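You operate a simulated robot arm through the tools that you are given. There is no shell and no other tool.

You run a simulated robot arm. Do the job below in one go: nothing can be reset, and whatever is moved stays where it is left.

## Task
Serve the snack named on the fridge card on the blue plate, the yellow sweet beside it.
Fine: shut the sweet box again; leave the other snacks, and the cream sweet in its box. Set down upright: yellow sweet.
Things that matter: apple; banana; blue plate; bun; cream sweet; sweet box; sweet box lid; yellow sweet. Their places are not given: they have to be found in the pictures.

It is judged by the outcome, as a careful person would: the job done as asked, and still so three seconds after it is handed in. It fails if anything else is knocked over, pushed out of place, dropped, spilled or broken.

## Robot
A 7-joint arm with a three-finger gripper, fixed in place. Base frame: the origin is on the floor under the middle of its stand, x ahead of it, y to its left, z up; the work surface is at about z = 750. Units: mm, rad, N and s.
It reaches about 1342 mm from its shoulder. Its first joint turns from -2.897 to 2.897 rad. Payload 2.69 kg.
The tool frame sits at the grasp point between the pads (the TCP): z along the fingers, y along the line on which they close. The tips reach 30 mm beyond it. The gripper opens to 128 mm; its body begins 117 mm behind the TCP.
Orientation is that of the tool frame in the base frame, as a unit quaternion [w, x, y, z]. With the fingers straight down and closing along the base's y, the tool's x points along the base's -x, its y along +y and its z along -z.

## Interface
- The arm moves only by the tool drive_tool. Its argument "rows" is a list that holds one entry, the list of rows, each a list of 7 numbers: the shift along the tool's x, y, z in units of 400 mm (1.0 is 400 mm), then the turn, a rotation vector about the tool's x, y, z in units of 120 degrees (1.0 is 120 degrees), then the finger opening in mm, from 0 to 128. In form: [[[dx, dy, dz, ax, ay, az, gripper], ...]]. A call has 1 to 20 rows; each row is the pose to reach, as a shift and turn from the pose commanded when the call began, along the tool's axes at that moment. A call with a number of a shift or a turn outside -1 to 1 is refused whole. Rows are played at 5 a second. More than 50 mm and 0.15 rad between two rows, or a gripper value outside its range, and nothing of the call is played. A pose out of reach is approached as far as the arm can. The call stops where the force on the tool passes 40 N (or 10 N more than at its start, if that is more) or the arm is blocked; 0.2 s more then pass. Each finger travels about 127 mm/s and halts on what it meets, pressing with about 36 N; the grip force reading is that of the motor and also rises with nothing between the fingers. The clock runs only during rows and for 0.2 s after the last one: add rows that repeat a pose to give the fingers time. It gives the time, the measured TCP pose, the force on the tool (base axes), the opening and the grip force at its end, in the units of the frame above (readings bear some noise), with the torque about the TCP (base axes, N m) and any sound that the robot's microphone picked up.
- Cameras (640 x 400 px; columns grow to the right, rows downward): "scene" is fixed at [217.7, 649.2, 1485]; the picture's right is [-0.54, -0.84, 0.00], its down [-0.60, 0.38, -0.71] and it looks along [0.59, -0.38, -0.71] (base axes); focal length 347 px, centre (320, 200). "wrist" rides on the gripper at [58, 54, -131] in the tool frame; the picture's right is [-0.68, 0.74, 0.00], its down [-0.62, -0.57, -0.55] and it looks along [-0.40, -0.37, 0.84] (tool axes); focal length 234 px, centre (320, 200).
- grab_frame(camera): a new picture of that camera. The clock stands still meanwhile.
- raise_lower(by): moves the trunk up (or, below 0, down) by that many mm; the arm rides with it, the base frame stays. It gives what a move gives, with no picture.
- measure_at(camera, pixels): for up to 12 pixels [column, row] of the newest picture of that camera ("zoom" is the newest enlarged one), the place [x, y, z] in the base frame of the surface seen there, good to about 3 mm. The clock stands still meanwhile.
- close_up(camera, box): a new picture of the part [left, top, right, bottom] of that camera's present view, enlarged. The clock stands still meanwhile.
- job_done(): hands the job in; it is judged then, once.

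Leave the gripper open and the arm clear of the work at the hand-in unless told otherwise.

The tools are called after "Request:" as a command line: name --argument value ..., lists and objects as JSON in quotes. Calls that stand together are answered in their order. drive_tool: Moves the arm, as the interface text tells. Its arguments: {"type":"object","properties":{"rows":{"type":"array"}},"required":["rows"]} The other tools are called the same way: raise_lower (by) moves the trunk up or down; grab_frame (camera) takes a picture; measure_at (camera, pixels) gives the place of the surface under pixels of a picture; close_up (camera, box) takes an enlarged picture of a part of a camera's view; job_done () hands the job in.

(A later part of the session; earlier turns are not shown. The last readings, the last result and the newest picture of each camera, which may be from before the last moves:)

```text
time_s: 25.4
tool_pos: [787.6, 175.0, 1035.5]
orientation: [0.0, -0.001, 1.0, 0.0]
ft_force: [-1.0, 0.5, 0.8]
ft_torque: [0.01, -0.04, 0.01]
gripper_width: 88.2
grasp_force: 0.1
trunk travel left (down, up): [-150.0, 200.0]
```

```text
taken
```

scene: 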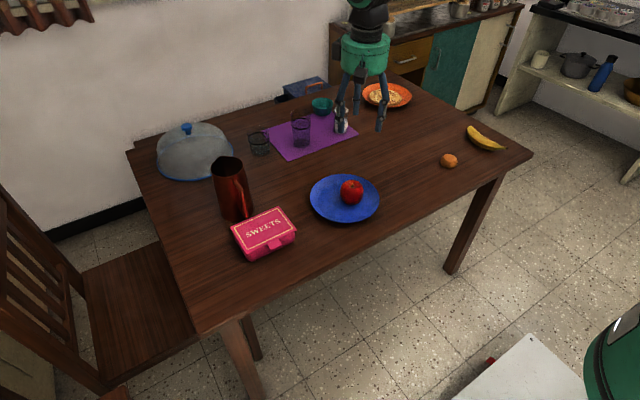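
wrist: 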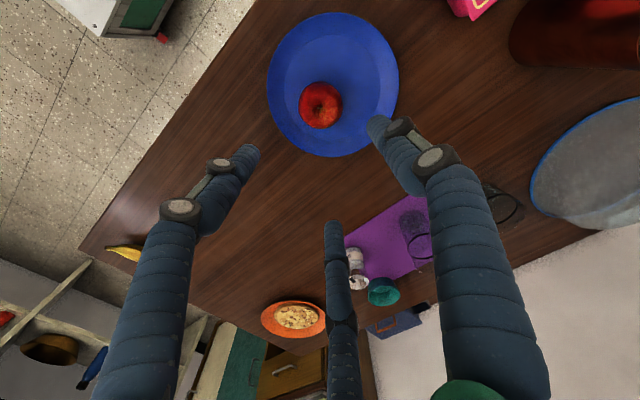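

The apple sits on the plate, slightly to the right of its middle. Next I'll examine the sweet box from the front: I'll move to about (600,440,950) while turning the gripper horizontal, pointing +x with the thumb on top. That pose also suits pinching the tab.

Request:
drive_tool --rows '[[[0.0293, 0.0414, 0.0134, -0.0361, -0.0361, 0.0361, 128], [0.0586, 0.0828, 0.0267, -0.0722, -0.0722, 0.0722, 128], [0.0879, 0.1242, 0.0401, -0.1083, -0.1083, 0.1083, 128], [0.1173, 0.1656, 0.0534, -0.1443, -0.1443, 0.1443, 128], [0.1466, 0.207, 0.0668, -0.1804, -0.1804, 0.1804, 128], [0.1759, 0.2484, 0.0802, -0.2165, -0.2165, 0.2165, 128], [0.2052, 0.2898, 0.0935, -0.2526, -0.2526, 0.2526, 128], [0.2345, 0.3313, 0.1069, -0.2887, -0.2887, 0.2887, 128], [0.2638, 0.3727, 0.1203, -0.3248, -0.3248, 0.3248, 128], [0.2931, 0.4141, 0.1336, -0.3608, -0.3608, 0.3608, 128], [0.3224, 0.4555, 0.147, -0.3969, -0.3969, 0.3969, 128], [0.3518, 0.4969, 0.1604, -0.433, -0.433, 0.433, 128], [0.3811, 0.5383, 0.1737, -0.4691, -0.4691, 0.4691, 128], [0.4104, 0.5797, 0.1871, -0.5052, -0.5052, 0.5052, 128], [0.4397, 0.6211, 0.2004, -0.5413, -0.5413, 0.5413, 128], [0.469, 0.6625, 0.2138, -0.5774, -0.5774, 0.5774, 128], [0.469, 0.6625, 0.2138, -0.5774, -0.5774, 0.5774, 128]]]'

Request:
grab_frame --camera "wrist"

Request:
grab_frame --camera "scene"

```text
time_s: 29.0
tool_pos: [692.3, 132.8, 968.5]
orientation: [0.397, 0.409, 0.586, 0.576]
ft_force: [0.1, 0.5, -0.7]
ft_torque: [-0.01, -0.01, 0.02]
gripper_width: 128.1
grasp_force: 0.0
out of reach, approached as far as the arm can: row 8, 9, 10, 11, 12, 13, 14, 15, 16, 17
trunk travel left (down, up): [-150.0, 200.0]
```

```text
taken
```

wrist: 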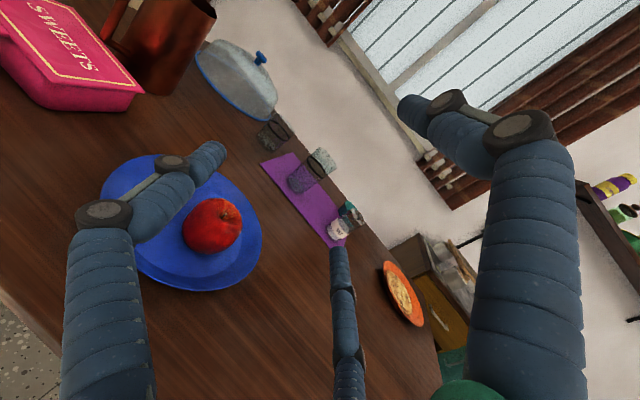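

```text
taken
```

scene: 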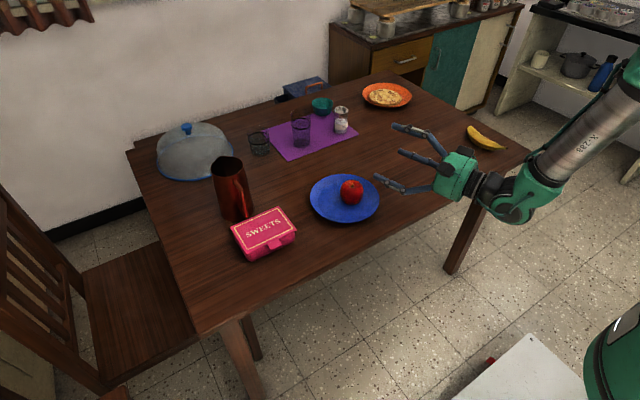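

The arm could not reach that pose and stopped near (692,133,968), clear of everything. I'll send one zero-shift row to learn whether the commanded pose is the clipped one or the unreachable one.

Request:
drive_tool --rows '[[[0, 0, 0, 0, 0, 0, 128]]]'

```text
time_s: 29.4
tool_pos: [692.8, 133.3, 967.6]
orientation: [0.398, 0.408, 0.586, 0.575]
ft_force: [0.0, -0.2, -0.1]
ft_torque: [-0.01, 0.01, -0.03]
gripper_width: 128.1
grasp_force: 0.1
trunk travel left (down, up): [-150.0, 200.0]
```

The commanded pose was clipped to where the arm is, so further moves start from here. The gripper is already horizontal with the thumb up, pointing at azimuth 20°. I'll enlarge the box in the wrist picture at (70,55) and measure the jug.

Request:
close_up --camera "wrist" --box '[0, 0, 224, 140]'

Request:
measure_at --camera "zoom" --pixels '[[380, 20], [320, 50], [450, 200], [400, 270], [540, 60], [600, 20], [480, 270], [320, 180], [410, 250], [60, 90], [30, 120], [15, 180]]'

Request:
measure_at --camera "scene" --pixels '[[212, 165], [243, 165], [228, 157], [228, 175], [237, 218], [222, 215], [247, 205], [240, 190], [250, 215]]'

```text
2.86 times, centred on (112, 70) of wrist
```

zoom: 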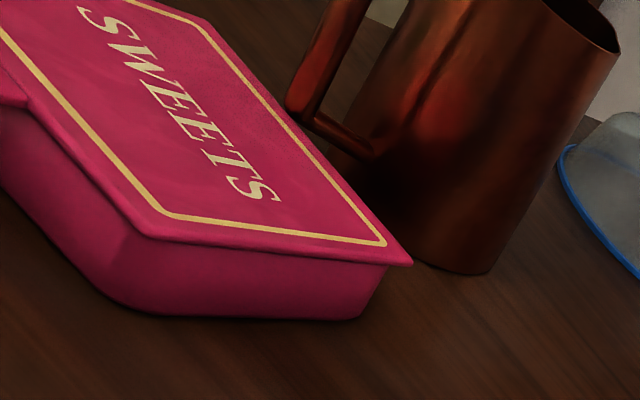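

```text
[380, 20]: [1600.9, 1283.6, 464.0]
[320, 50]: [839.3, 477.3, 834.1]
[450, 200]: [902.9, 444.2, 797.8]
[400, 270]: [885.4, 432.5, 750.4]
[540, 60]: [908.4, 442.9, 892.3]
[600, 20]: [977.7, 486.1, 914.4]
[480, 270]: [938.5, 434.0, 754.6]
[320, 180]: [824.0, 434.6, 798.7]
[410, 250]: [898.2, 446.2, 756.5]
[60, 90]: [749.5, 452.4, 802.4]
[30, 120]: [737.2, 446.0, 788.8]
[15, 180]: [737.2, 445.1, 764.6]
```

```text
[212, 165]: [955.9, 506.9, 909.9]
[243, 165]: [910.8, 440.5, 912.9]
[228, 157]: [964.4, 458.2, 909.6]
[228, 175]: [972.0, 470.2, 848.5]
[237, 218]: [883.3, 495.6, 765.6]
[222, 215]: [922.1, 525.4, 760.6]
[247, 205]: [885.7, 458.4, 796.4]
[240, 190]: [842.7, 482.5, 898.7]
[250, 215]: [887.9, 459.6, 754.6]
```

The jug's handle reaches to x≈840 at y≈480, just behind the box's back edge at x≈832, so the lid must not go past vertical. My plan is to keep the gripper wide open and roll it so that a single finger points down, then hook that fingertip under the tab and lift the lid like a lever. I'll roll the tool +60° in place first.

Request:
drive_tool --rows '[[[0, 0, 0, 0, 0, 0.0625, 128], [0, 0, 0, 0, 0, 0.125, 128], [0, 0, 0, 0, 0, 0.1875, 128], [0, 0, 0, 0, 0, 0.25, 128], [0, 0, 0, 0, 0, 0.3125, 128], [0, 0, 0, 0, 0, 0.375, 128], [0, 0, 0, 0, 0, 0.4375, 128], [0, 0, 0, 0, 0, 0.5, 128], [0, 0, 0, 0, 0, 0.5, 128]]]'

Request:
grab_frame --camera "wrist"

Request:
grab_frame --camera "scene"

```text
time_s: 31.4
tool_pos: [689.8, 138.6, 961.6]
orientation: [0.054, 0.647, 0.306, 0.697]
ft_force: [-0.2, -0.2, -0.1]
ft_torque: [0.0, 0.0, -0.02]
gripper_width: 127.8
grasp_force: 0.0
out of reach, approached as far as the arm can: row 3, 4, 5, 6, 7, 8, 9
trunk travel left (down, up): [-150.0, 200.0]
```

```text
taken
```

wrist: 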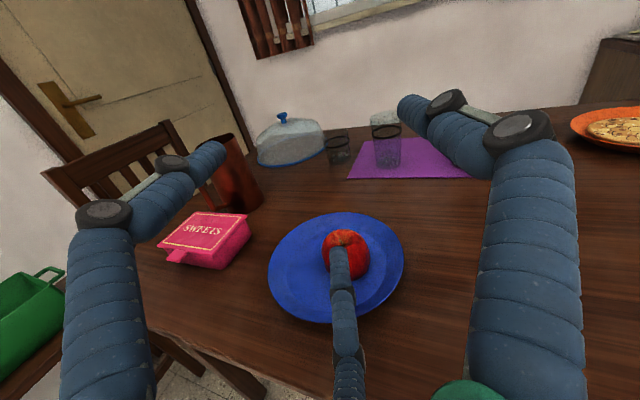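

```text
taken
```

scene: 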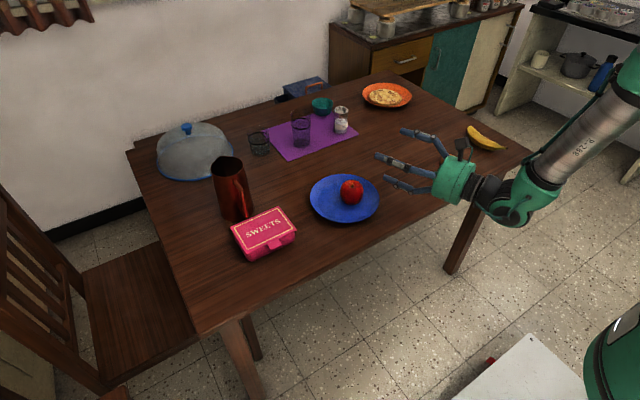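

The roll worked: the picture is upright, one finger points straight down, and the box with its tab is visible at (205,240). I'll measure the fingertip positions and the tab from this view.

Request:
measure_at --camera "wrist" --pixels '[[339, 252], [340, 265], [342, 290], [217, 148], [402, 102], [178, 256], [185, 262], [170, 250], [205, 262], [220, 232], [245, 216], [195, 212]]'

Request:
close_up --camera "wrist" --box '[150, 195, 262, 275]'

```text
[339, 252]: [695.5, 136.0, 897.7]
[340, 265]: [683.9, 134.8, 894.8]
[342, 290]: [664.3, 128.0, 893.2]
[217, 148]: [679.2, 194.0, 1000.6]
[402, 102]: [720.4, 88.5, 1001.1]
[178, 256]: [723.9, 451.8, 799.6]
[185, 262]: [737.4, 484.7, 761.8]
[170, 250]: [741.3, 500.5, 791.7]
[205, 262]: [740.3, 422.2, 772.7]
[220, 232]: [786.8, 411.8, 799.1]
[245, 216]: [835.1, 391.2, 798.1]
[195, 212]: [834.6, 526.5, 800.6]
```

```text
5.00 times, centred on (206, 235) of wrist
```

zoom: 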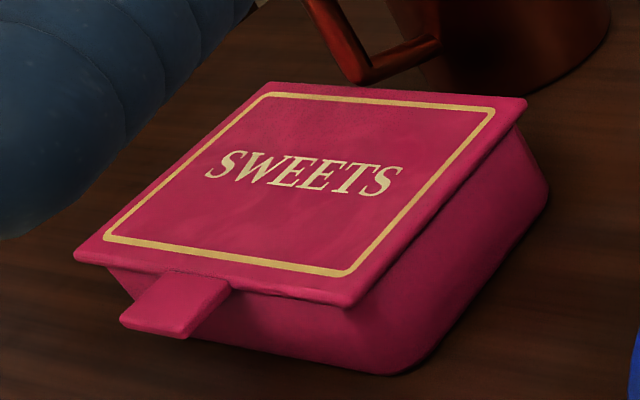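

The down-pointing finger's upper surface lies 64 mm below the tool axis, as expected. The tab's top is at about z=799, at (724,455). I'll move at this height toward a spot in front of the tab, turning 12° left, to see if it's reachable.

Request:
drive_tool --rows '[[[0.0467, -0.0811, 0.0166, 0.0124, 0.0071, -0.0003, 128], [0.0935, -0.1623, 0.0331, 0.0248, 0.0142, -0.0007, 128], [0.1402, -0.2434, 0.0497, 0.0372, 0.0213, -0.001, 128], [0.187, -0.3246, 0.0663, 0.0497, 0.0283, -0.0014, 128], [0.2337, -0.4057, 0.0829, 0.0621, 0.0354, -0.0017, 128], [0.2805, -0.4869, 0.0994, 0.0745, 0.0425, -0.0021, 128], [0.3272, -0.568, 0.116, 0.0869, 0.0496, -0.0024, 128], [0.3272, -0.568, 0.116, 0.0869, 0.0496, -0.0024, 128]]]'

Request:
grab_frame --camera "wrist"

Request:
grab_frame --camera "scene"

```text
time_s: 33.2
tool_pos: [672.0, 339.3, 964.7]
orientation: [-0.045, 0.599, 0.395, 0.695]
ft_force: [0.5, -0.2, -0.5]
ft_torque: [0.01, -0.01, -0.01]
gripper_width: 128.0
grasp_force: 0.0
out of reach, approached as far as the arm can: row 1, 2, 3, 4, 5, 6, 7, 8
trunk travel left (down, up): [-150.0, 200.0]
```

```text
taken
```

wrist: 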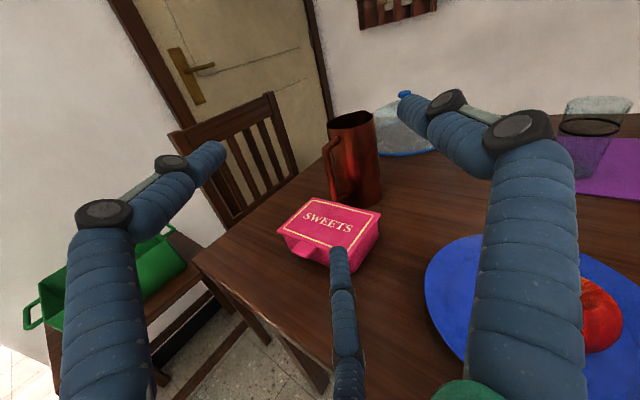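

```text
taken
```

scene: 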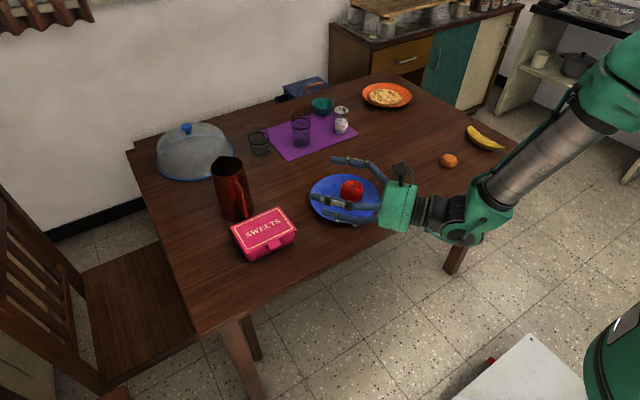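

The arm now points at azimuth 37° from (672,339,965). Horizontal poses this close in are at its limit, and the knuckles would come near the table, so I'll pitch the gripper down about 18° while shifting to about (675,405,945).

Request:
drive_tool --rows '[[[0.0056, -0.0334, 0.0268, 0.0189, -0.0331, 0, 128], [0.0112, -0.0668, 0.0535, 0.0378, -0.0662, 0, 128], [0.0167, -0.1001, 0.0803, 0.0566, -0.0993, 0, 128], [0.0223, -0.1335, 0.107, 0.0755, -0.1324, 0, 128], [0.0223, -0.1335, 0.107, 0.0755, -0.1324, 0, 128]]]'

Request:
grab_frame --camera "wrist"

Request:
grab_frame --camera "scene"

```text
time_s: 34.4
tool_pos: [683.4, 387.4, 947.0]
orientation: [-0.045, 0.678, 0.453, 0.578]
ft_force: [0.8, -0.2, 0.2]
ft_torque: [-0.01, 0.01, 0.01]
gripper_width: 128.0
grasp_force: 0.2
out of reach, approached as far as the arm can: row 1, 2, 3, 4, 5
trunk travel left (down, up): [-150.0, 200.0]
```

```text
taken
```

wrist: 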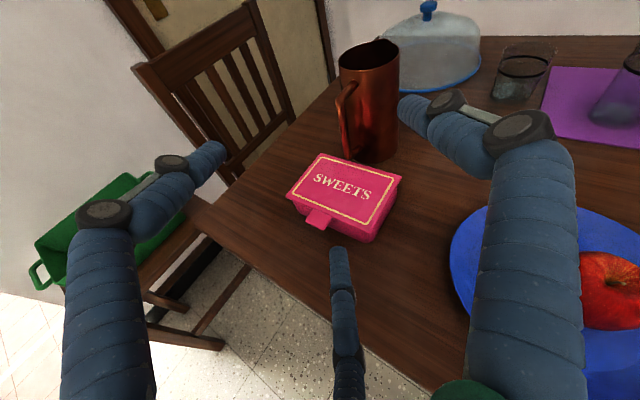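

```text
taken
```

scene: 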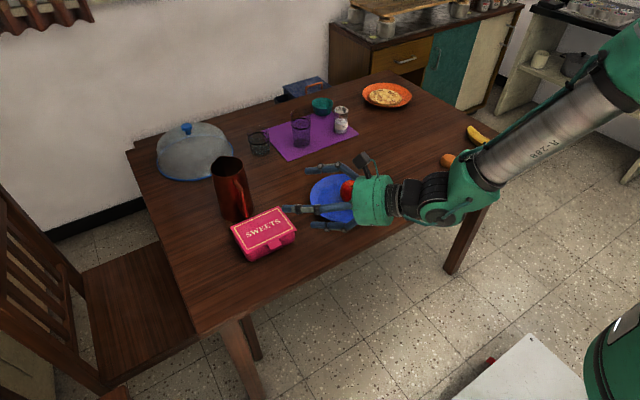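

I'm at (683,387,947) with the gripper pitched 19° down, and the fingertip is about 100 mm above where it must enter. Lowering the trunk should ease the joint limits and bring the finger down. I'll lower it 60 mm and look.

Request:
raise_lower --by -60

Request:
grab_frame --camera "scene"

Request:
grab_frame --camera "wrist"

```text
time_s: 35.4
tool_pos: [683.4, 387.7, 887.5]
orientation: [-0.045, 0.677, 0.453, 0.579]
ft_force: [0.1, -0.6, -0.2]
ft_torque: [-0.01, 0.02, 0.02]
gripper_width: 127.6
grasp_force: 0.1
trunk travel left (down, up): [-90.0, 260.0]
```

```text
taken
```

scene: 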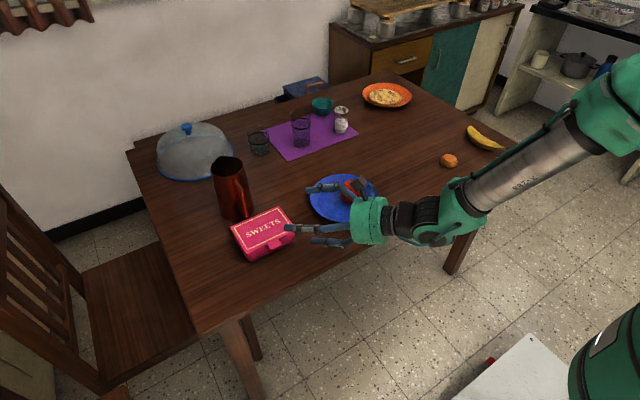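

```text
taken
```

wrist: 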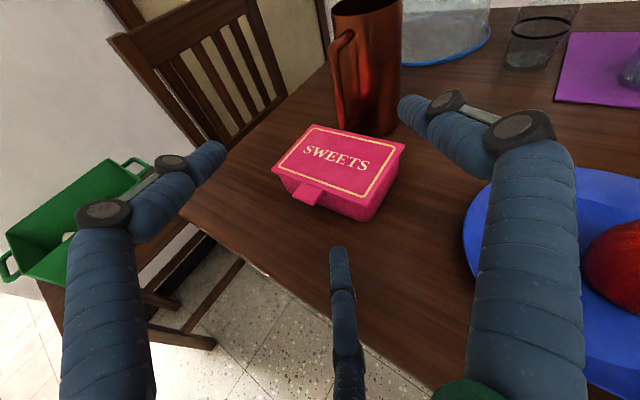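

The gripper came straight down, and the box and tab are clear ahead at (305,195). I'll shift 40 mm toward +y at this height to line the lower fingertip up in front of the tab.

Request:
drive_tool --rows '[[[0.0281, -0.0294, 0.0293, 0, 0, 0, 128], [0.0562, -0.0588, 0.0585, 0, 0, 0, 128], [0.0562, -0.0588, 0.0585, 0, 0, 0, 128]]]'

Request:
grab_frame --camera "wrist"

Request:
grab_frame --camera "scene"

```text
time_s: 36.2
tool_pos: [692.5, 416.1, 890.5]
orientation: [-0.052, 0.675, 0.458, 0.576]
ft_force: [1.0, 1.1, 0.0]
ft_torque: [0.02, 0.0, 0.0]
gripper_width: 128.4
grasp_force: 0.0
out of reach, approached as far as the arm can: row 1, 2, 3
trunk travel left (down, up): [-90.0, 260.0]
```

```text
taken
```

wrist: 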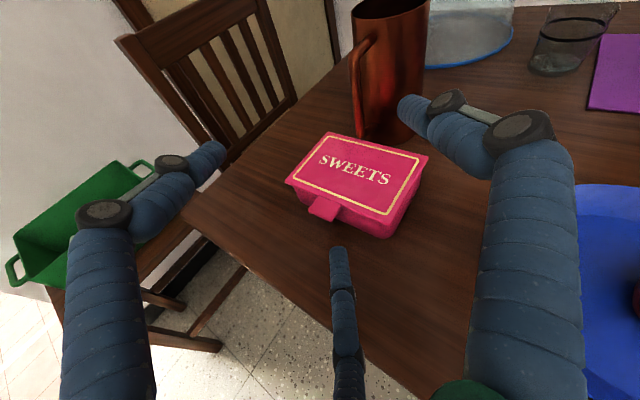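

```text
taken
```

scene: 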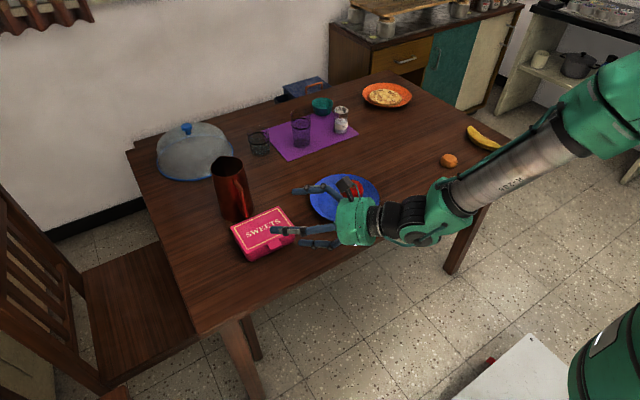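

I'm again at a limit. The wrist roll is probably wound up, so another finger should serve better as the lower hook: rolling the tool −120° puts the first finger down with the wrist nearer mid-range. I'll raise the trunk 60 mm for clearance first.

Request:
raise_lower --by 60

Request:
drive_tool --rows '[[[0, 0, -0.01, 0, 0, -0.0625, 128], [0, 0, -0.02, 0, 0, -0.125, 128], [0, 0, -0.03, 0, 0, -0.1875, 128], [0, 0, -0.04, 0, 0, -0.25, 128], [0, 0, -0.05, 0, 0, -0.3125, 128], [0, 0, -0.05, 0, 0, -0.375, 128], [0, 0, -0.05, 0, 0, -0.4375, 128], [0, 0, -0.05, 0, 0, -0.5, 128], [0, 0, -0.05, 0, 0, -0.5625, 128], [0, 0, -0.05, 0, 0, -0.625, 128], [0, 0, -0.05, 0, 0, -0.6875, 128], [0, 0, -0.05, 0, 0, -0.75, 128], [0, 0, -0.05, 0, 0, -0.8125, 128], [0, 0, -0.05, 0, 0, -0.875, 128], [0, 0, -0.05, 0, 0, -0.9375, 128], [0, 0, -0.05, 0, 0, -1.0, 128], [0, 0, -0.05, 0, 0, -1.0, 128]]]'

Request:
grab_frame --camera "wrist"

Request:
grab_frame --camera "scene"

```text
time_s: 37.2
tool_pos: [692.2, 416.3, 949.5]
orientation: [-0.054, 0.674, 0.459, 0.576]
ft_force: [0.3, -1.1, -0.3]
ft_torque: [-0.02, -0.03, 0.03]
gripper_width: 127.9
grasp_force: 0.1
trunk travel left (down, up): [-150.0, 200.0]
```

```text
time_s: 40.8
tool_pos: [678.7, 404.6, 956.6]
orientation: [0.472, -0.061, 0.814, 0.335]
ft_force: [0.1, -0.3, 0.1]
ft_torque: [-0.02, 0.03, -0.04]
gripper_width: 128.1
grasp_force: 0.1
trunk travel left (down, up): [-150.0, 200.0]
```

```text
taken
```

wrist: 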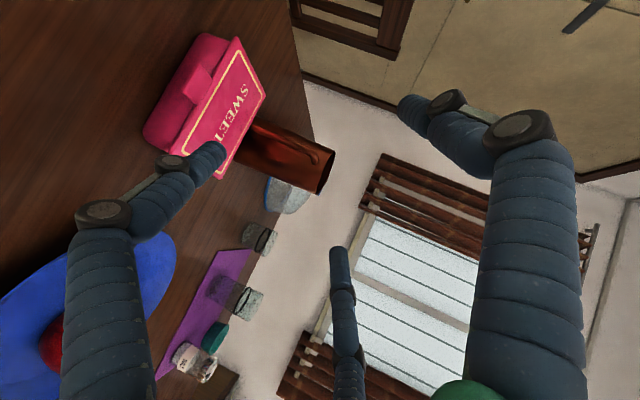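

```text
taken
```

scene: 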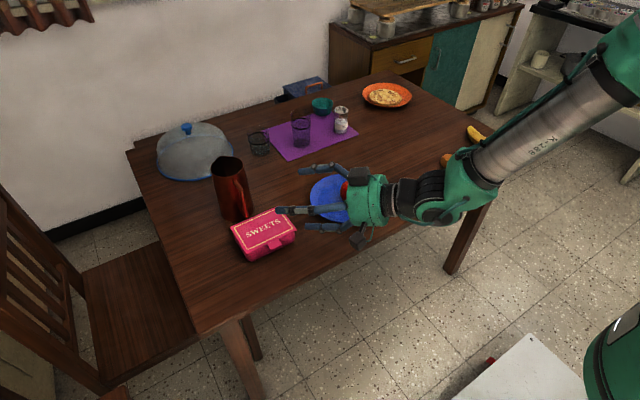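

The roll went through with no limit reached, and finger 1 now points down. I'll turn 15° toward the front (azimuth about 25°) and shift to line up with the tab, still about 90 mm above entry height.

Request:
drive_tool --rows '[[[0.0179, 0.0136, 0.0224, 0.0337, -0.0203, 0.0139, 128], [0.0359, 0.0272, 0.0449, 0.0674, -0.0407, 0.0277, 128], [0.0538, 0.0408, 0.0673, 0.1011, -0.061, 0.0416, 128], [0.0538, 0.0408, 0.0673, 0.1011, -0.061, 0.0416, 128]]]'

Request:
grab_frame --camera "wrist"

Request:
grab_frame --camera "scene"

```text
time_s: 41.8
tool_pos: [679.0, 403.8, 958.1]
orientation: [0.473, -0.06, 0.813, 0.334]
ft_force: [0.8, 0.4, -0.2]
ft_torque: [0.0, 0.02, 0.04]
gripper_width: 128.1
grasp_force: 0.0
out of reach, approached as far as the arm can: row 1, 2, 3, 4
trunk travel left (down, up): [-150.0, 200.0]
```

```text
taken
```

wrist: 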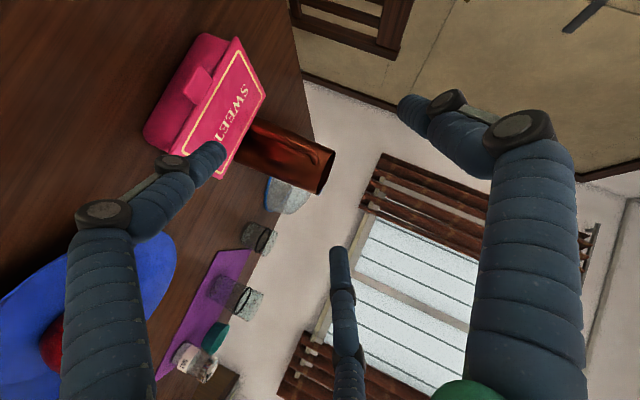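

```text
taken
```

scene: 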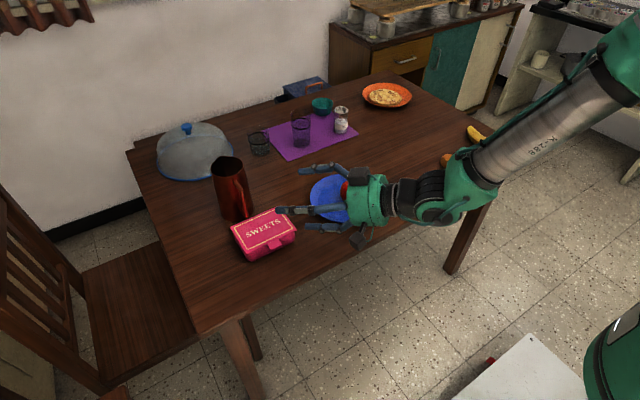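

The arm didn't move, so I'm on a joint limit, probably the forward pitch of the wrist. Pitching the fingers down to about 40° should free it, and that angle still lets the fingertip reach under the tab. I'll pitch down 20° more in place.

Request:
drive_tool --rows '[[[0, 0, 0, 0.0287, 0.0476, 0, 128], [0, 0, 0, 0.0575, 0.0951, 0, 128], [0, 0, 0, 0.0862, 0.1427, 0, 128], [0, 0, 0, 0.0862, 0.1427, 0, 128]]]'

Request:
raise_lower --by -60

Request:
grab_frame --camera "wrist"

Request:
grab_frame --camera "scene"

```text
time_s: 42.8
tool_pos: [678.8, 405.5, 957.4]
orientation: [0.35, -0.066, 0.901, 0.247]
ft_force: [0.2, 0.2, 0.5]
ft_torque: [-0.01, 0.0, 0.01]
gripper_width: 128.1
grasp_force: 0.0
trunk travel left (down, up): [-150.0, 200.0]
```

```text
time_s: 43.8
tool_pos: [679.8, 404.0, 896.0]
orientation: [0.35, -0.066, 0.901, 0.247]
ft_force: [-0.9, 1.3, 0.8]
ft_torque: [-0.05, 0.0, 0.03]
gripper_width: 128.2
grasp_force: 0.1
trunk travel left (down, up): [-90.0, 260.0]
```

```text
taken
```

wrist: 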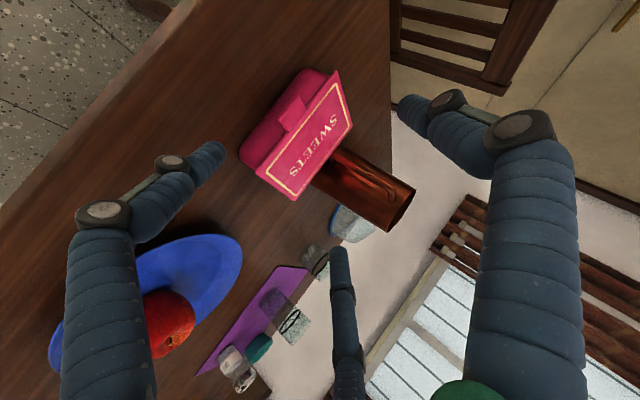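

```text
taken
```

scene: 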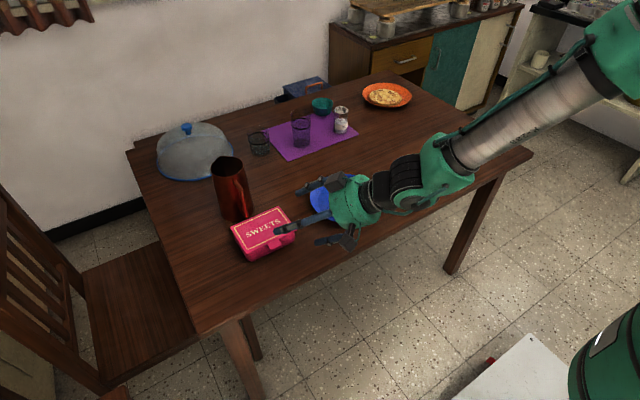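

That worked. I'm at (680,404,896), pitched 39° down. I'll now turn 15° toward the front and shift to above the pre-approach point.

Request:
drive_tool --rows '[[[-0.0247, 0.0326, 0.0214, 0.0276, -0.0166, 0.0264, 128], [-0.0493, 0.0651, 0.0428, 0.0553, -0.0333, 0.0527, 128], [-0.074, 0.0977, 0.0642, 0.0829, -0.0499, 0.0791, 128], [-0.074, 0.0977, 0.0642, 0.0829, -0.0499, 0.0791, 128]]]'

Request:
grab_frame --camera "wrist"

Request:
grab_frame --camera "scene"

```text
time_s: 44.8
tool_pos: [720.6, 421.1, 918.7]
orientation: [0.338, 0.025, 0.915, 0.219]
ft_force: [-0.4, 0.1, 0.6]
ft_torque: [-0.03, -0.03, -0.02]
gripper_width: 127.9
grasp_force: 0.1
out of reach, approached as far as the arm can: row 2, 3
trunk travel left (down, up): [-90.0, 260.0]
```

```text
taken
```

wrist: 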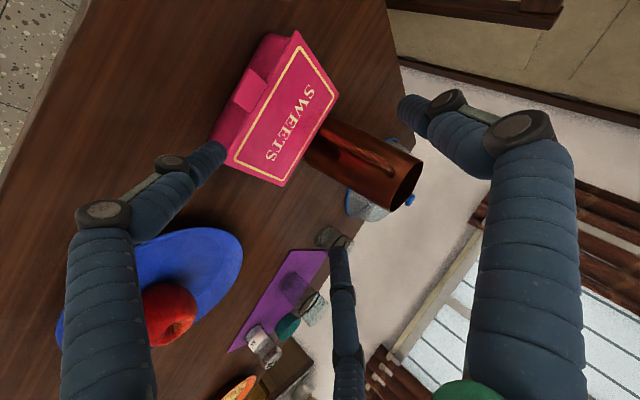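

```text
taken
```

scene: 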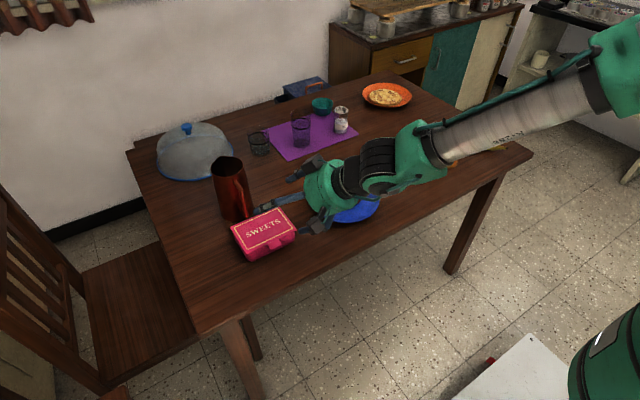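

I reached (721,421,919), but the elbow seems to be swinging low to the right. I'll measure the forearm's height over the table before going on.

Request:
measure_at --camera "scene" --pixels '[[560, 110], [500, 145], [450, 158], [420, 135], [400, 188], [610, 70], [610, 112], [375, 170], [330, 185], [540, 140]]'

```text
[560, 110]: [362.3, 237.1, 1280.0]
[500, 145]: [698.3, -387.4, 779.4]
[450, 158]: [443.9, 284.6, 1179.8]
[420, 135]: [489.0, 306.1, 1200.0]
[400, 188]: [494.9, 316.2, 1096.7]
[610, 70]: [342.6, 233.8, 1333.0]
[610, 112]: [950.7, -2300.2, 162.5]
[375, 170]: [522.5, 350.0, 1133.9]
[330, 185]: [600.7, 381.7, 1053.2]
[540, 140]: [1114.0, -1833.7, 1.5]
```

The forearm is high and near the robot (z≈1180–1280), so all is clear; it only looked low because of perspective. The tool is nearly in line with the forearm here, which is a singular pose, so I'll pitch a further 7° down and shift to above the pre-approach point near (721,451,900).

Request:
drive_tool --rows '[[[0.0208, 0.0245, 0.031, 0.0166, 0.024, 0, 128], [0.0416, 0.049, 0.062, 0.0331, 0.048, 0, 128], [0.0416, 0.049, 0.062, 0.0331, 0.048, 0, 128]]]'

Request:
grab_frame --camera "wrist"

```text
time_s: 45.6
tool_pos: [711.2, 480.4, 896.2]
orientation: [0.331, 0.055, 0.927, 0.17]
ft_force: [-1.0, -0.1, -0.2]
ft_torque: [0.02, -0.05, -0.06]
gripper_width: 127.9
grasp_force: 0.1
out of reach, approached as far as the arm can: row 1
trunk travel left (down, up): [-90.0, 260.0]
```

```text
taken
```

wrist: 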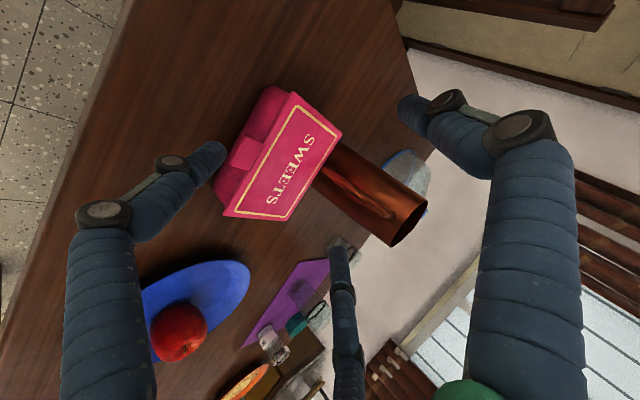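

I'm at (711,480,896), azimuth 24°, pitch 46°, and off the limit now. I'll shift 25 mm back toward −y to line up with the tab and add 5° of pitch for margin.

Request:
drive_tool --rows '[[[-0.0103, -0.0293, -0.0059, 0.0106, 0.018, 0, 128], [-0.0205, -0.0585, -0.0118, 0.0212, 0.0359, 0, 128], [-0.0205, -0.0585, -0.0118, 0.0212, 0.0359, 0, 128]]]'

Request:
grab_frame --camera "scene"

Request:
grab_frame --camera "wrist"

```text
time_s: 46.4
tool_pos: [713.5, 453.3, 897.5]
orientation: [0.294, 0.056, 0.942, 0.153]
ft_force: [0.6, 0.3, -1.1]
ft_torque: [0.01, 0.02, 0.03]
gripper_width: 127.8
grasp_force: 0.1
trunk travel left (down, up): [-90.0, 260.0]
```

```text
taken
```

scene: 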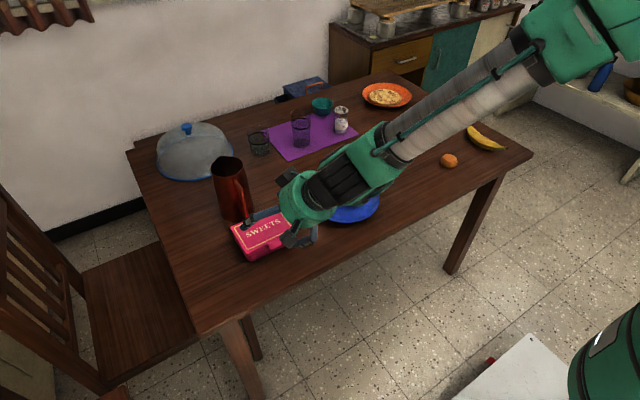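

```text
taken
```

wrist: 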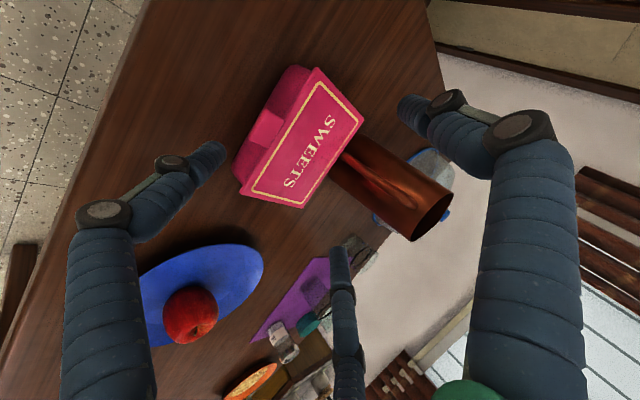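

There's no limit flag now. Finger 1, the lower hook, is the left finger in the wrist picture. I'll measure its tip around (216,150), and the tab, so I can plan the exact entry.

Request:
measure_at --camera "wrist" --pixels '[[222, 148], [215, 152], [205, 165], [195, 175], [215, 165], [205, 150], [268, 127], [258, 122], [278, 132], [240, 175], [265, 135], [262, 118]]'

Request:
close_up --camera "wrist" --box '[150, 60, 374, 220]'

```text
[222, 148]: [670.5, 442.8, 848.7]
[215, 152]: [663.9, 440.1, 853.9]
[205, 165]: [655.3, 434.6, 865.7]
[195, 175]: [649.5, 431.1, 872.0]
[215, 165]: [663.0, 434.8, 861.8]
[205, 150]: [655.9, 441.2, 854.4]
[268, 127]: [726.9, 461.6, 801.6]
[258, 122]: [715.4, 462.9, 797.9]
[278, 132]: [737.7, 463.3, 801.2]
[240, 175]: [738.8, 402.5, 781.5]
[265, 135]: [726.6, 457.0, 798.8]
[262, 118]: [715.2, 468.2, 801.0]
```

```text
2.50 times, centred on (262, 140) of wrist
```

zoom: 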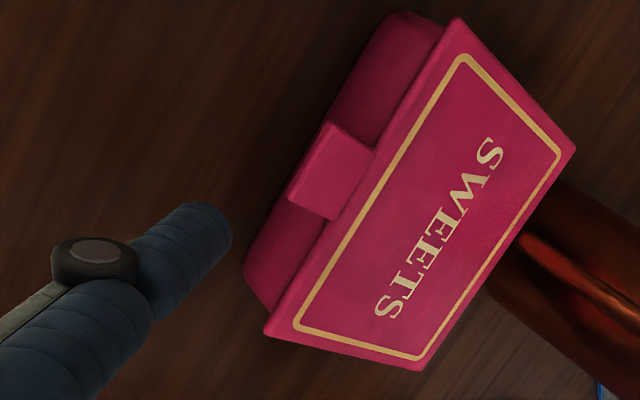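

The hook fingertip is centred near (674,440,838), and the tab front edge is at x≈715, y≈459, top z≈800. I'll lower the trunk 72 mm, keeping the joint pose. That brings the fingertip to z≈766 in front of and below the tab, with about 5 mm to spare over the table.

Request:
raise_lower --by -72

Request:
grab_frame --camera "wrist"

Request:
grab_frame --camera "scene"

```text
time_s: 47.5
tool_pos: [714.0, 455.9, 825.6]
orientation: [0.295, 0.055, 0.942, 0.151]
ft_force: [-0.6, -0.4, -0.3]
ft_torque: [0.02, -0.01, 0.0]
gripper_width: 127.8
grasp_force: 0.1
trunk travel left (down, up): [-18.0, 332.0]
```

```text
taken
```

wrist: 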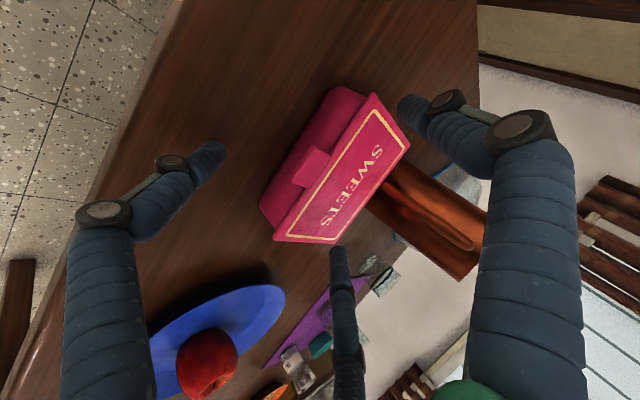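

```text
taken
```

scene: 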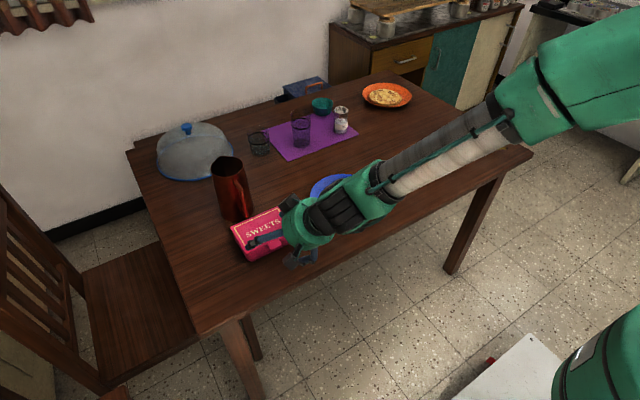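

The fingertip is now low in front of the tab. I'll measure the finger surface and the table just beneath it to confirm the clearances before moving forward.

Request:
measure_at --camera "wrist" --pixels '[[222, 148], [216, 150], [210, 160], [235, 150], [300, 180], [312, 165], [322, 152], [296, 172], [337, 250], [403, 105], [340, 262], [310, 148]]'

Request:
close_up --camera "scene" --box '[210, 180, 354, 280]'

```text
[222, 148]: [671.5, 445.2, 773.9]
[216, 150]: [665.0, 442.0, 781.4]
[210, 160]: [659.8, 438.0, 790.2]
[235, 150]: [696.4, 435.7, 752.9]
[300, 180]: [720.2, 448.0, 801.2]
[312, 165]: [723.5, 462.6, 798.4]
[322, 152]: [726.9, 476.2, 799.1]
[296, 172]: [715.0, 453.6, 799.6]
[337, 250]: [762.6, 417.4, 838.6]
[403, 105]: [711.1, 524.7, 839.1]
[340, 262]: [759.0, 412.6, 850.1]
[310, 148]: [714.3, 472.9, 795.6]
```

```text
4.00 times, centred on (282, 230) of scene
```

zoom: 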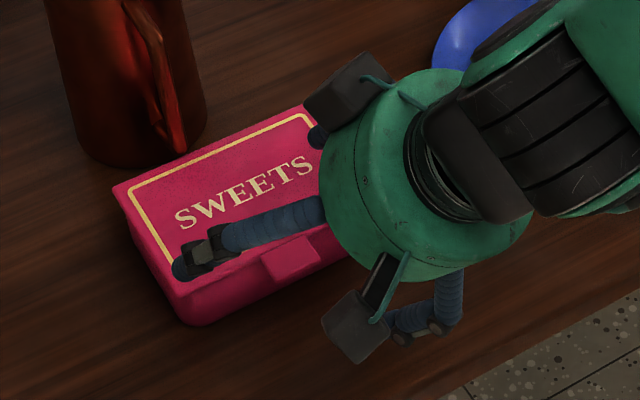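

The fingertip centre is near (676,443,766), about 6 mm above the table. I'll advance 42 mm in x and 15 mm in y in small steps so that the tip slides under the tab.

Request:
drive_tool --rows '[[[-0.0158, 0.0074, 0.0139, 0, 0, 0, 128], [-0.0316, 0.0149, 0.0278, 0, 0, 0, 128], [-0.0474, 0.0223, 0.0417, 0, 0, 0, 128], [-0.0632, 0.0298, 0.0556, 0, 0, 0, 128], [-0.079, 0.0372, 0.0695, 0, 0, 0, 128], [-0.079, 0.0372, 0.0695, 0, 0, 0, 128]]]'

Request:
grab_frame --camera "wrist"

Request:
close_up --camera "scene" --box '[210, 180, 354, 280]'

```text
time_s: 48.9
tool_pos: [756.9, 468.9, 825.9]
orientation: [0.294, 0.055, 0.942, 0.152]
ft_force: [0.6, -0.5, 0.0]
ft_torque: [0.01, -0.04, -0.02]
gripper_width: 128.0
grasp_force: 0.1
trunk travel left (down, up): [-18.0, 332.0]
```

```text
taken
```

wrist: 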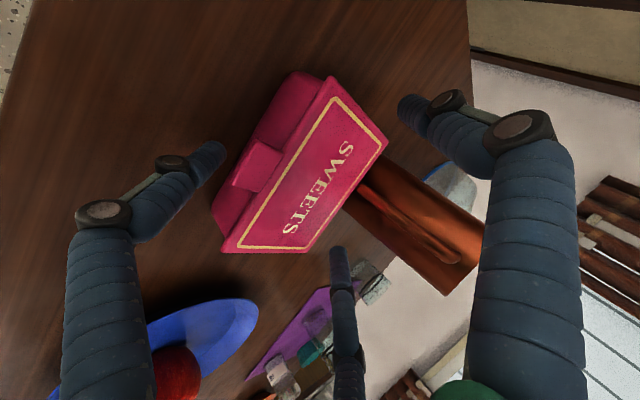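

```text
4.00 times, centred on (282, 230) of scene
```

zoom: 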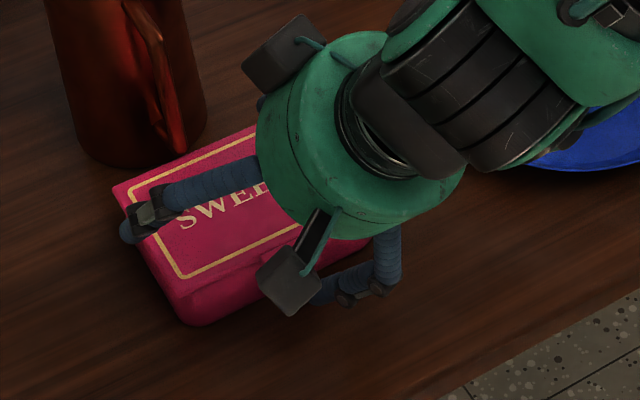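

No contact was felt. In the wrist picture the fingertip at (222,148) still looks short of the tab at (250,165). I'll measure both again.

Request:
measure_at --camera "wrist" --pixels '[[222, 148], [216, 150], [240, 178], [258, 143], [250, 160], [262, 168], [276, 152], [235, 188], [225, 160], [228, 150], [236, 165], [262, 190]]'

Request:
close_up --camera "wrist" --box '[176, 100, 304, 220]'

```text
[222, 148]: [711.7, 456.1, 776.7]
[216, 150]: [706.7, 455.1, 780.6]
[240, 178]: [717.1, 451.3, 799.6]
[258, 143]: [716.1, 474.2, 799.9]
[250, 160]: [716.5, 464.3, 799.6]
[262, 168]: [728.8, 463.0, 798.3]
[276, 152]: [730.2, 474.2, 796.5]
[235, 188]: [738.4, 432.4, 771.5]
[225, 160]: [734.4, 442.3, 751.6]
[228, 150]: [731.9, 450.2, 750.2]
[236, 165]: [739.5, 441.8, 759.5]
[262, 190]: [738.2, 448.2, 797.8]
```

```text
3.33 times, centred on (240, 160) of wrist
```

zoom: 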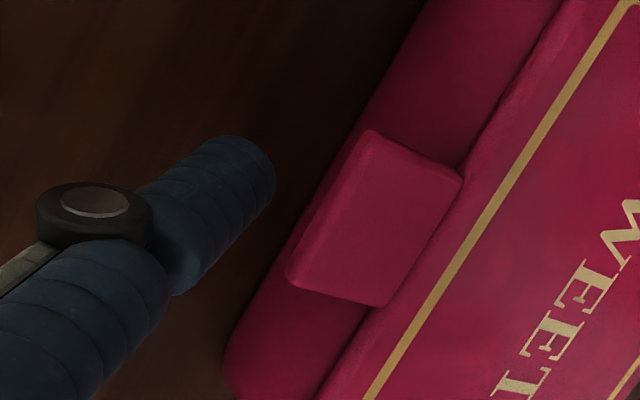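

The fingertip centre is at (716,454,769), just past the tab's front edge and about 24 mm below it. I'll nudge forward 5 mm and then lift gently 30 mm along the lid's arc to see whether it's hinged at the back.

Request:
drive_tool --rows '[[[-0.0042, 0.0048, 0.0048, 0, 0, 0, 128], [-0.0083, 0.0097, 0.0097, 0, 0, 0, 128], [-0.015, 0.0137, -0.0001, 0, 0, 0, 128], [-0.0265, 0.0193, -0.0123, 0, 0, 0, 128], [-0.0393, 0.0258, -0.0265, 0, 0, 0, 128], [-0.0568, 0.0339, -0.0432, 0, 0, 0, 128], [-0.0568, 0.0339, -0.0432, 0, 0, 0, 128]]]'

Request:
grab_frame --camera "wrist"

Request:
close_up --camera "scene" --box '[200, 150, 344, 280]'

```text
time_s: 50.5
tool_pos: [765.9, 474.6, 856.6]
orientation: [0.295, 0.056, 0.941, 0.152]
ft_force: [-0.6, -1.0, 0.1]
ft_torque: [0.01, 0.01, 0.03]
gripper_width: 128.0
grasp_force: 0.1
trunk travel left (down, up): [-18.0, 332.0]
```

```text
taken
```

wrist: 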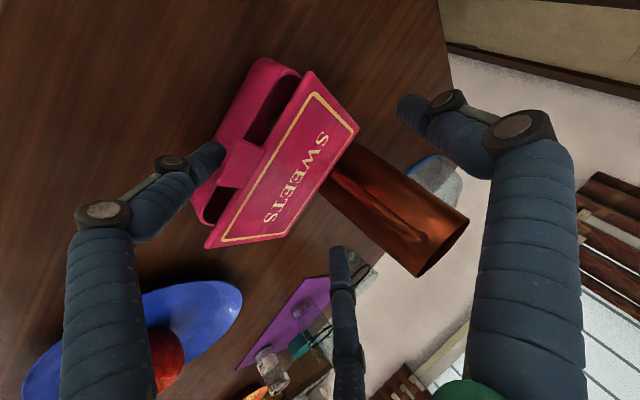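

```text
3.08 times, centred on (272, 215) of scene
```

zoom: 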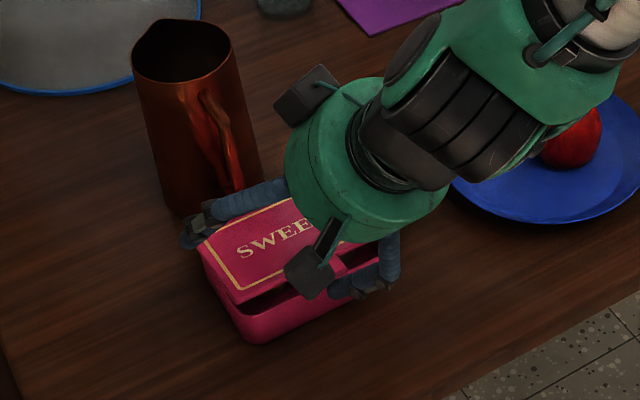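

The lid's front is rising and the box opening shows. I'll measure the lid's front and back edges to confirm it pivots at the back.

Request:
measure_at --camera "wrist" --pixels '[[228, 170], [245, 150], [212, 240], [310, 78], [352, 128], [285, 232], [285, 165], [222, 148], [280, 95], [255, 130], [217, 205], [265, 80]]'

Request:
close_up --camera "wrist" --box '[170, 40, 394, 260]'

```text
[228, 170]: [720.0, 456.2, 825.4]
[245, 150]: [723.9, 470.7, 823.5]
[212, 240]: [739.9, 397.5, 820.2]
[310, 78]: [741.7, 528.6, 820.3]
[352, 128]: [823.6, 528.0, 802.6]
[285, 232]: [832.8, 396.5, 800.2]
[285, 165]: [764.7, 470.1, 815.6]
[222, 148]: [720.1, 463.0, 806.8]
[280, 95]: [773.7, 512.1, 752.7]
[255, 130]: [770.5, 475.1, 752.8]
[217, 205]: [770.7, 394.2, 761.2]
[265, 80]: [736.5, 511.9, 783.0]
```

```text
1.82 times, centred on (282, 150) of wrist
```

zoom: 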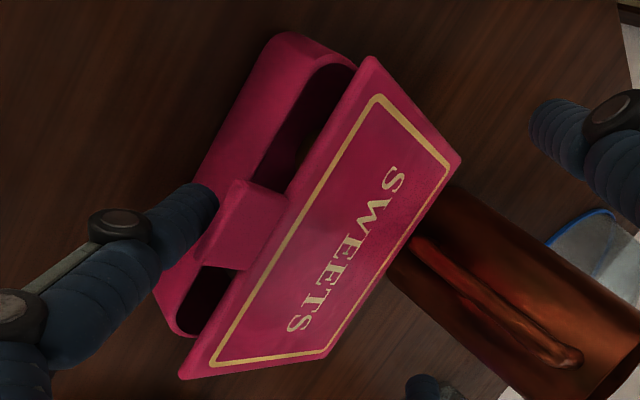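

Confirmed: the lid's back edge stays at z≈800 (x≈832) while the front has risen to about 820, so it's a hinged lid open about 13°. I'll continue along the arc to about 45° and check.

Request:
drive_tool --rows '[[[-0.0203, 0.0085, -0.0159, 0, 0, 0, 128], [-0.0412, 0.0163, -0.0291, 0, 0, 0, 128], [-0.0631, 0.0237, -0.0398, 0, 0, 0, 128], [-0.0822, 0.0296, -0.0467, 0, 0, 0, 128], [-0.1003, 0.035, -0.0532, 0, 0, 0, 128], [-0.1178, 0.0396, -0.0566, 0, 0, 0, 128], [-0.1345, 0.0441, -0.0606, 0, 0, 0, 128], [-0.1345, 0.0441, -0.0606, 0, 0, 0, 128]]]'

Request:
grab_frame --camera "wrist"

Request:
close_up --camera "scene" --box '[200, 130, 360, 280]'

```text
time_s: 52.3
tool_pos: [794.0, 473.5, 908.3]
orientation: [0.295, 0.056, 0.942, 0.151]
ft_force: [0.0, 0.6, 0.0]
ft_torque: [-0.02, -0.01, 0.01]
gripper_width: 128.0
grasp_force: 0.0
trunk travel left (down, up): [-18.0, 332.0]
```

```text
taken
```

wrist: 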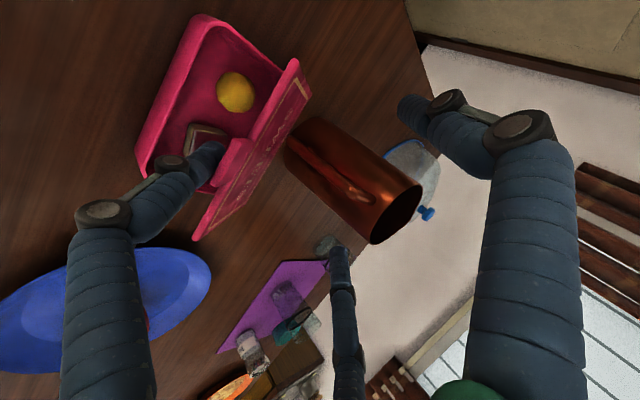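

```text
2.67 times, centred on (280, 205) of scene
```

zoom: 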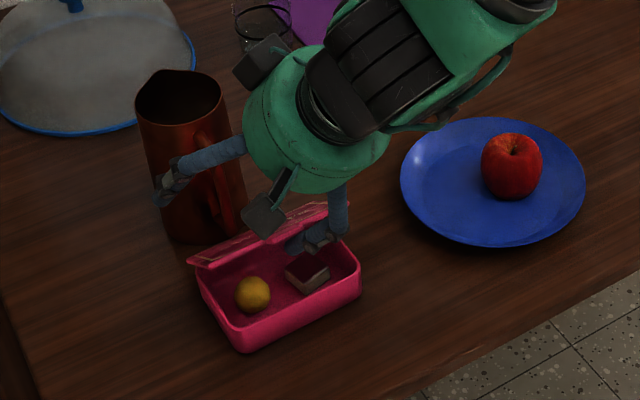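

The lid is open about 45°. Inside I see a yellow round sweet at (237,92) and a cream square one at (203,135). I'll measure both sweets and the lid.

Request:
measure_at --camera "wrist" --pixels '[[237, 92], [237, 75], [252, 92], [222, 92], [237, 108], [205, 130], [195, 140], [196, 235], [292, 62], [308, 92], [240, 150], [260, 120]]'

Request:
close_up --camera "wrist" --box '[120, 0, 330, 150]'

Request:
close_up --camera "scene" --box '[245, 200, 341, 265]'

Request:
measure_at --camera "zoom" --pixels '[[170, 210], [130, 205], [205, 220], [165, 170], [175, 245], [290, 140], [280, 170], [330, 170], [40, 160], [255, 60]]'

```text
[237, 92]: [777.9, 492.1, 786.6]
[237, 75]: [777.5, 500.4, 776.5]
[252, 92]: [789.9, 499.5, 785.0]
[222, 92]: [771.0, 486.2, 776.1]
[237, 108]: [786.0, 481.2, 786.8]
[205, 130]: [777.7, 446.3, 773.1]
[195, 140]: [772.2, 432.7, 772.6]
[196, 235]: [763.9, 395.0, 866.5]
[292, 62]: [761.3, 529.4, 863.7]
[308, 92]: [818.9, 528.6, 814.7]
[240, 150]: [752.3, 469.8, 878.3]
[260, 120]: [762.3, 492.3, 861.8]
```

```text
2.67 times, centred on (225, 75) of wrist
```

zoom: 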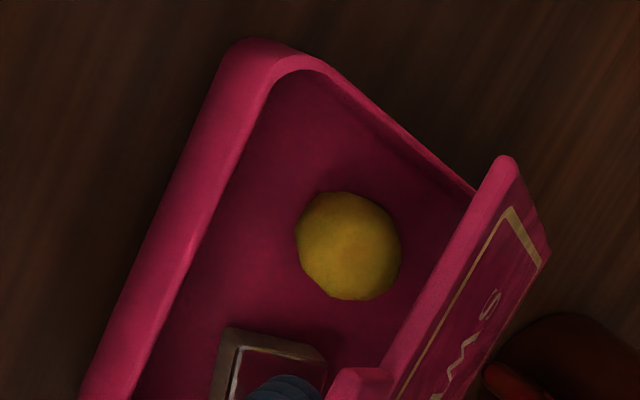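

```text
6.15 times, centred on (293, 232) of scene
```

zoom: 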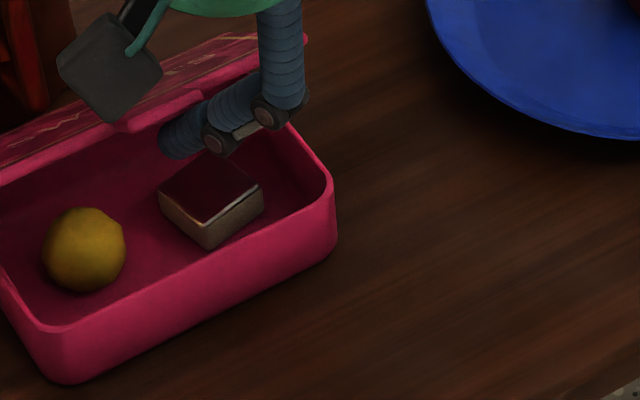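

```text
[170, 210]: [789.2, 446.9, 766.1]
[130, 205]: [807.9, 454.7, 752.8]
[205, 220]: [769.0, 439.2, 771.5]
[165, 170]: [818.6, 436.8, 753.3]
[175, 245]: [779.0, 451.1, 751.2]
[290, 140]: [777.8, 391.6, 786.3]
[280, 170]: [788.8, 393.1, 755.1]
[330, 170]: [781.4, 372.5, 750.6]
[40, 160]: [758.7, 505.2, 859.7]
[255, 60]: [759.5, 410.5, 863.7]
```

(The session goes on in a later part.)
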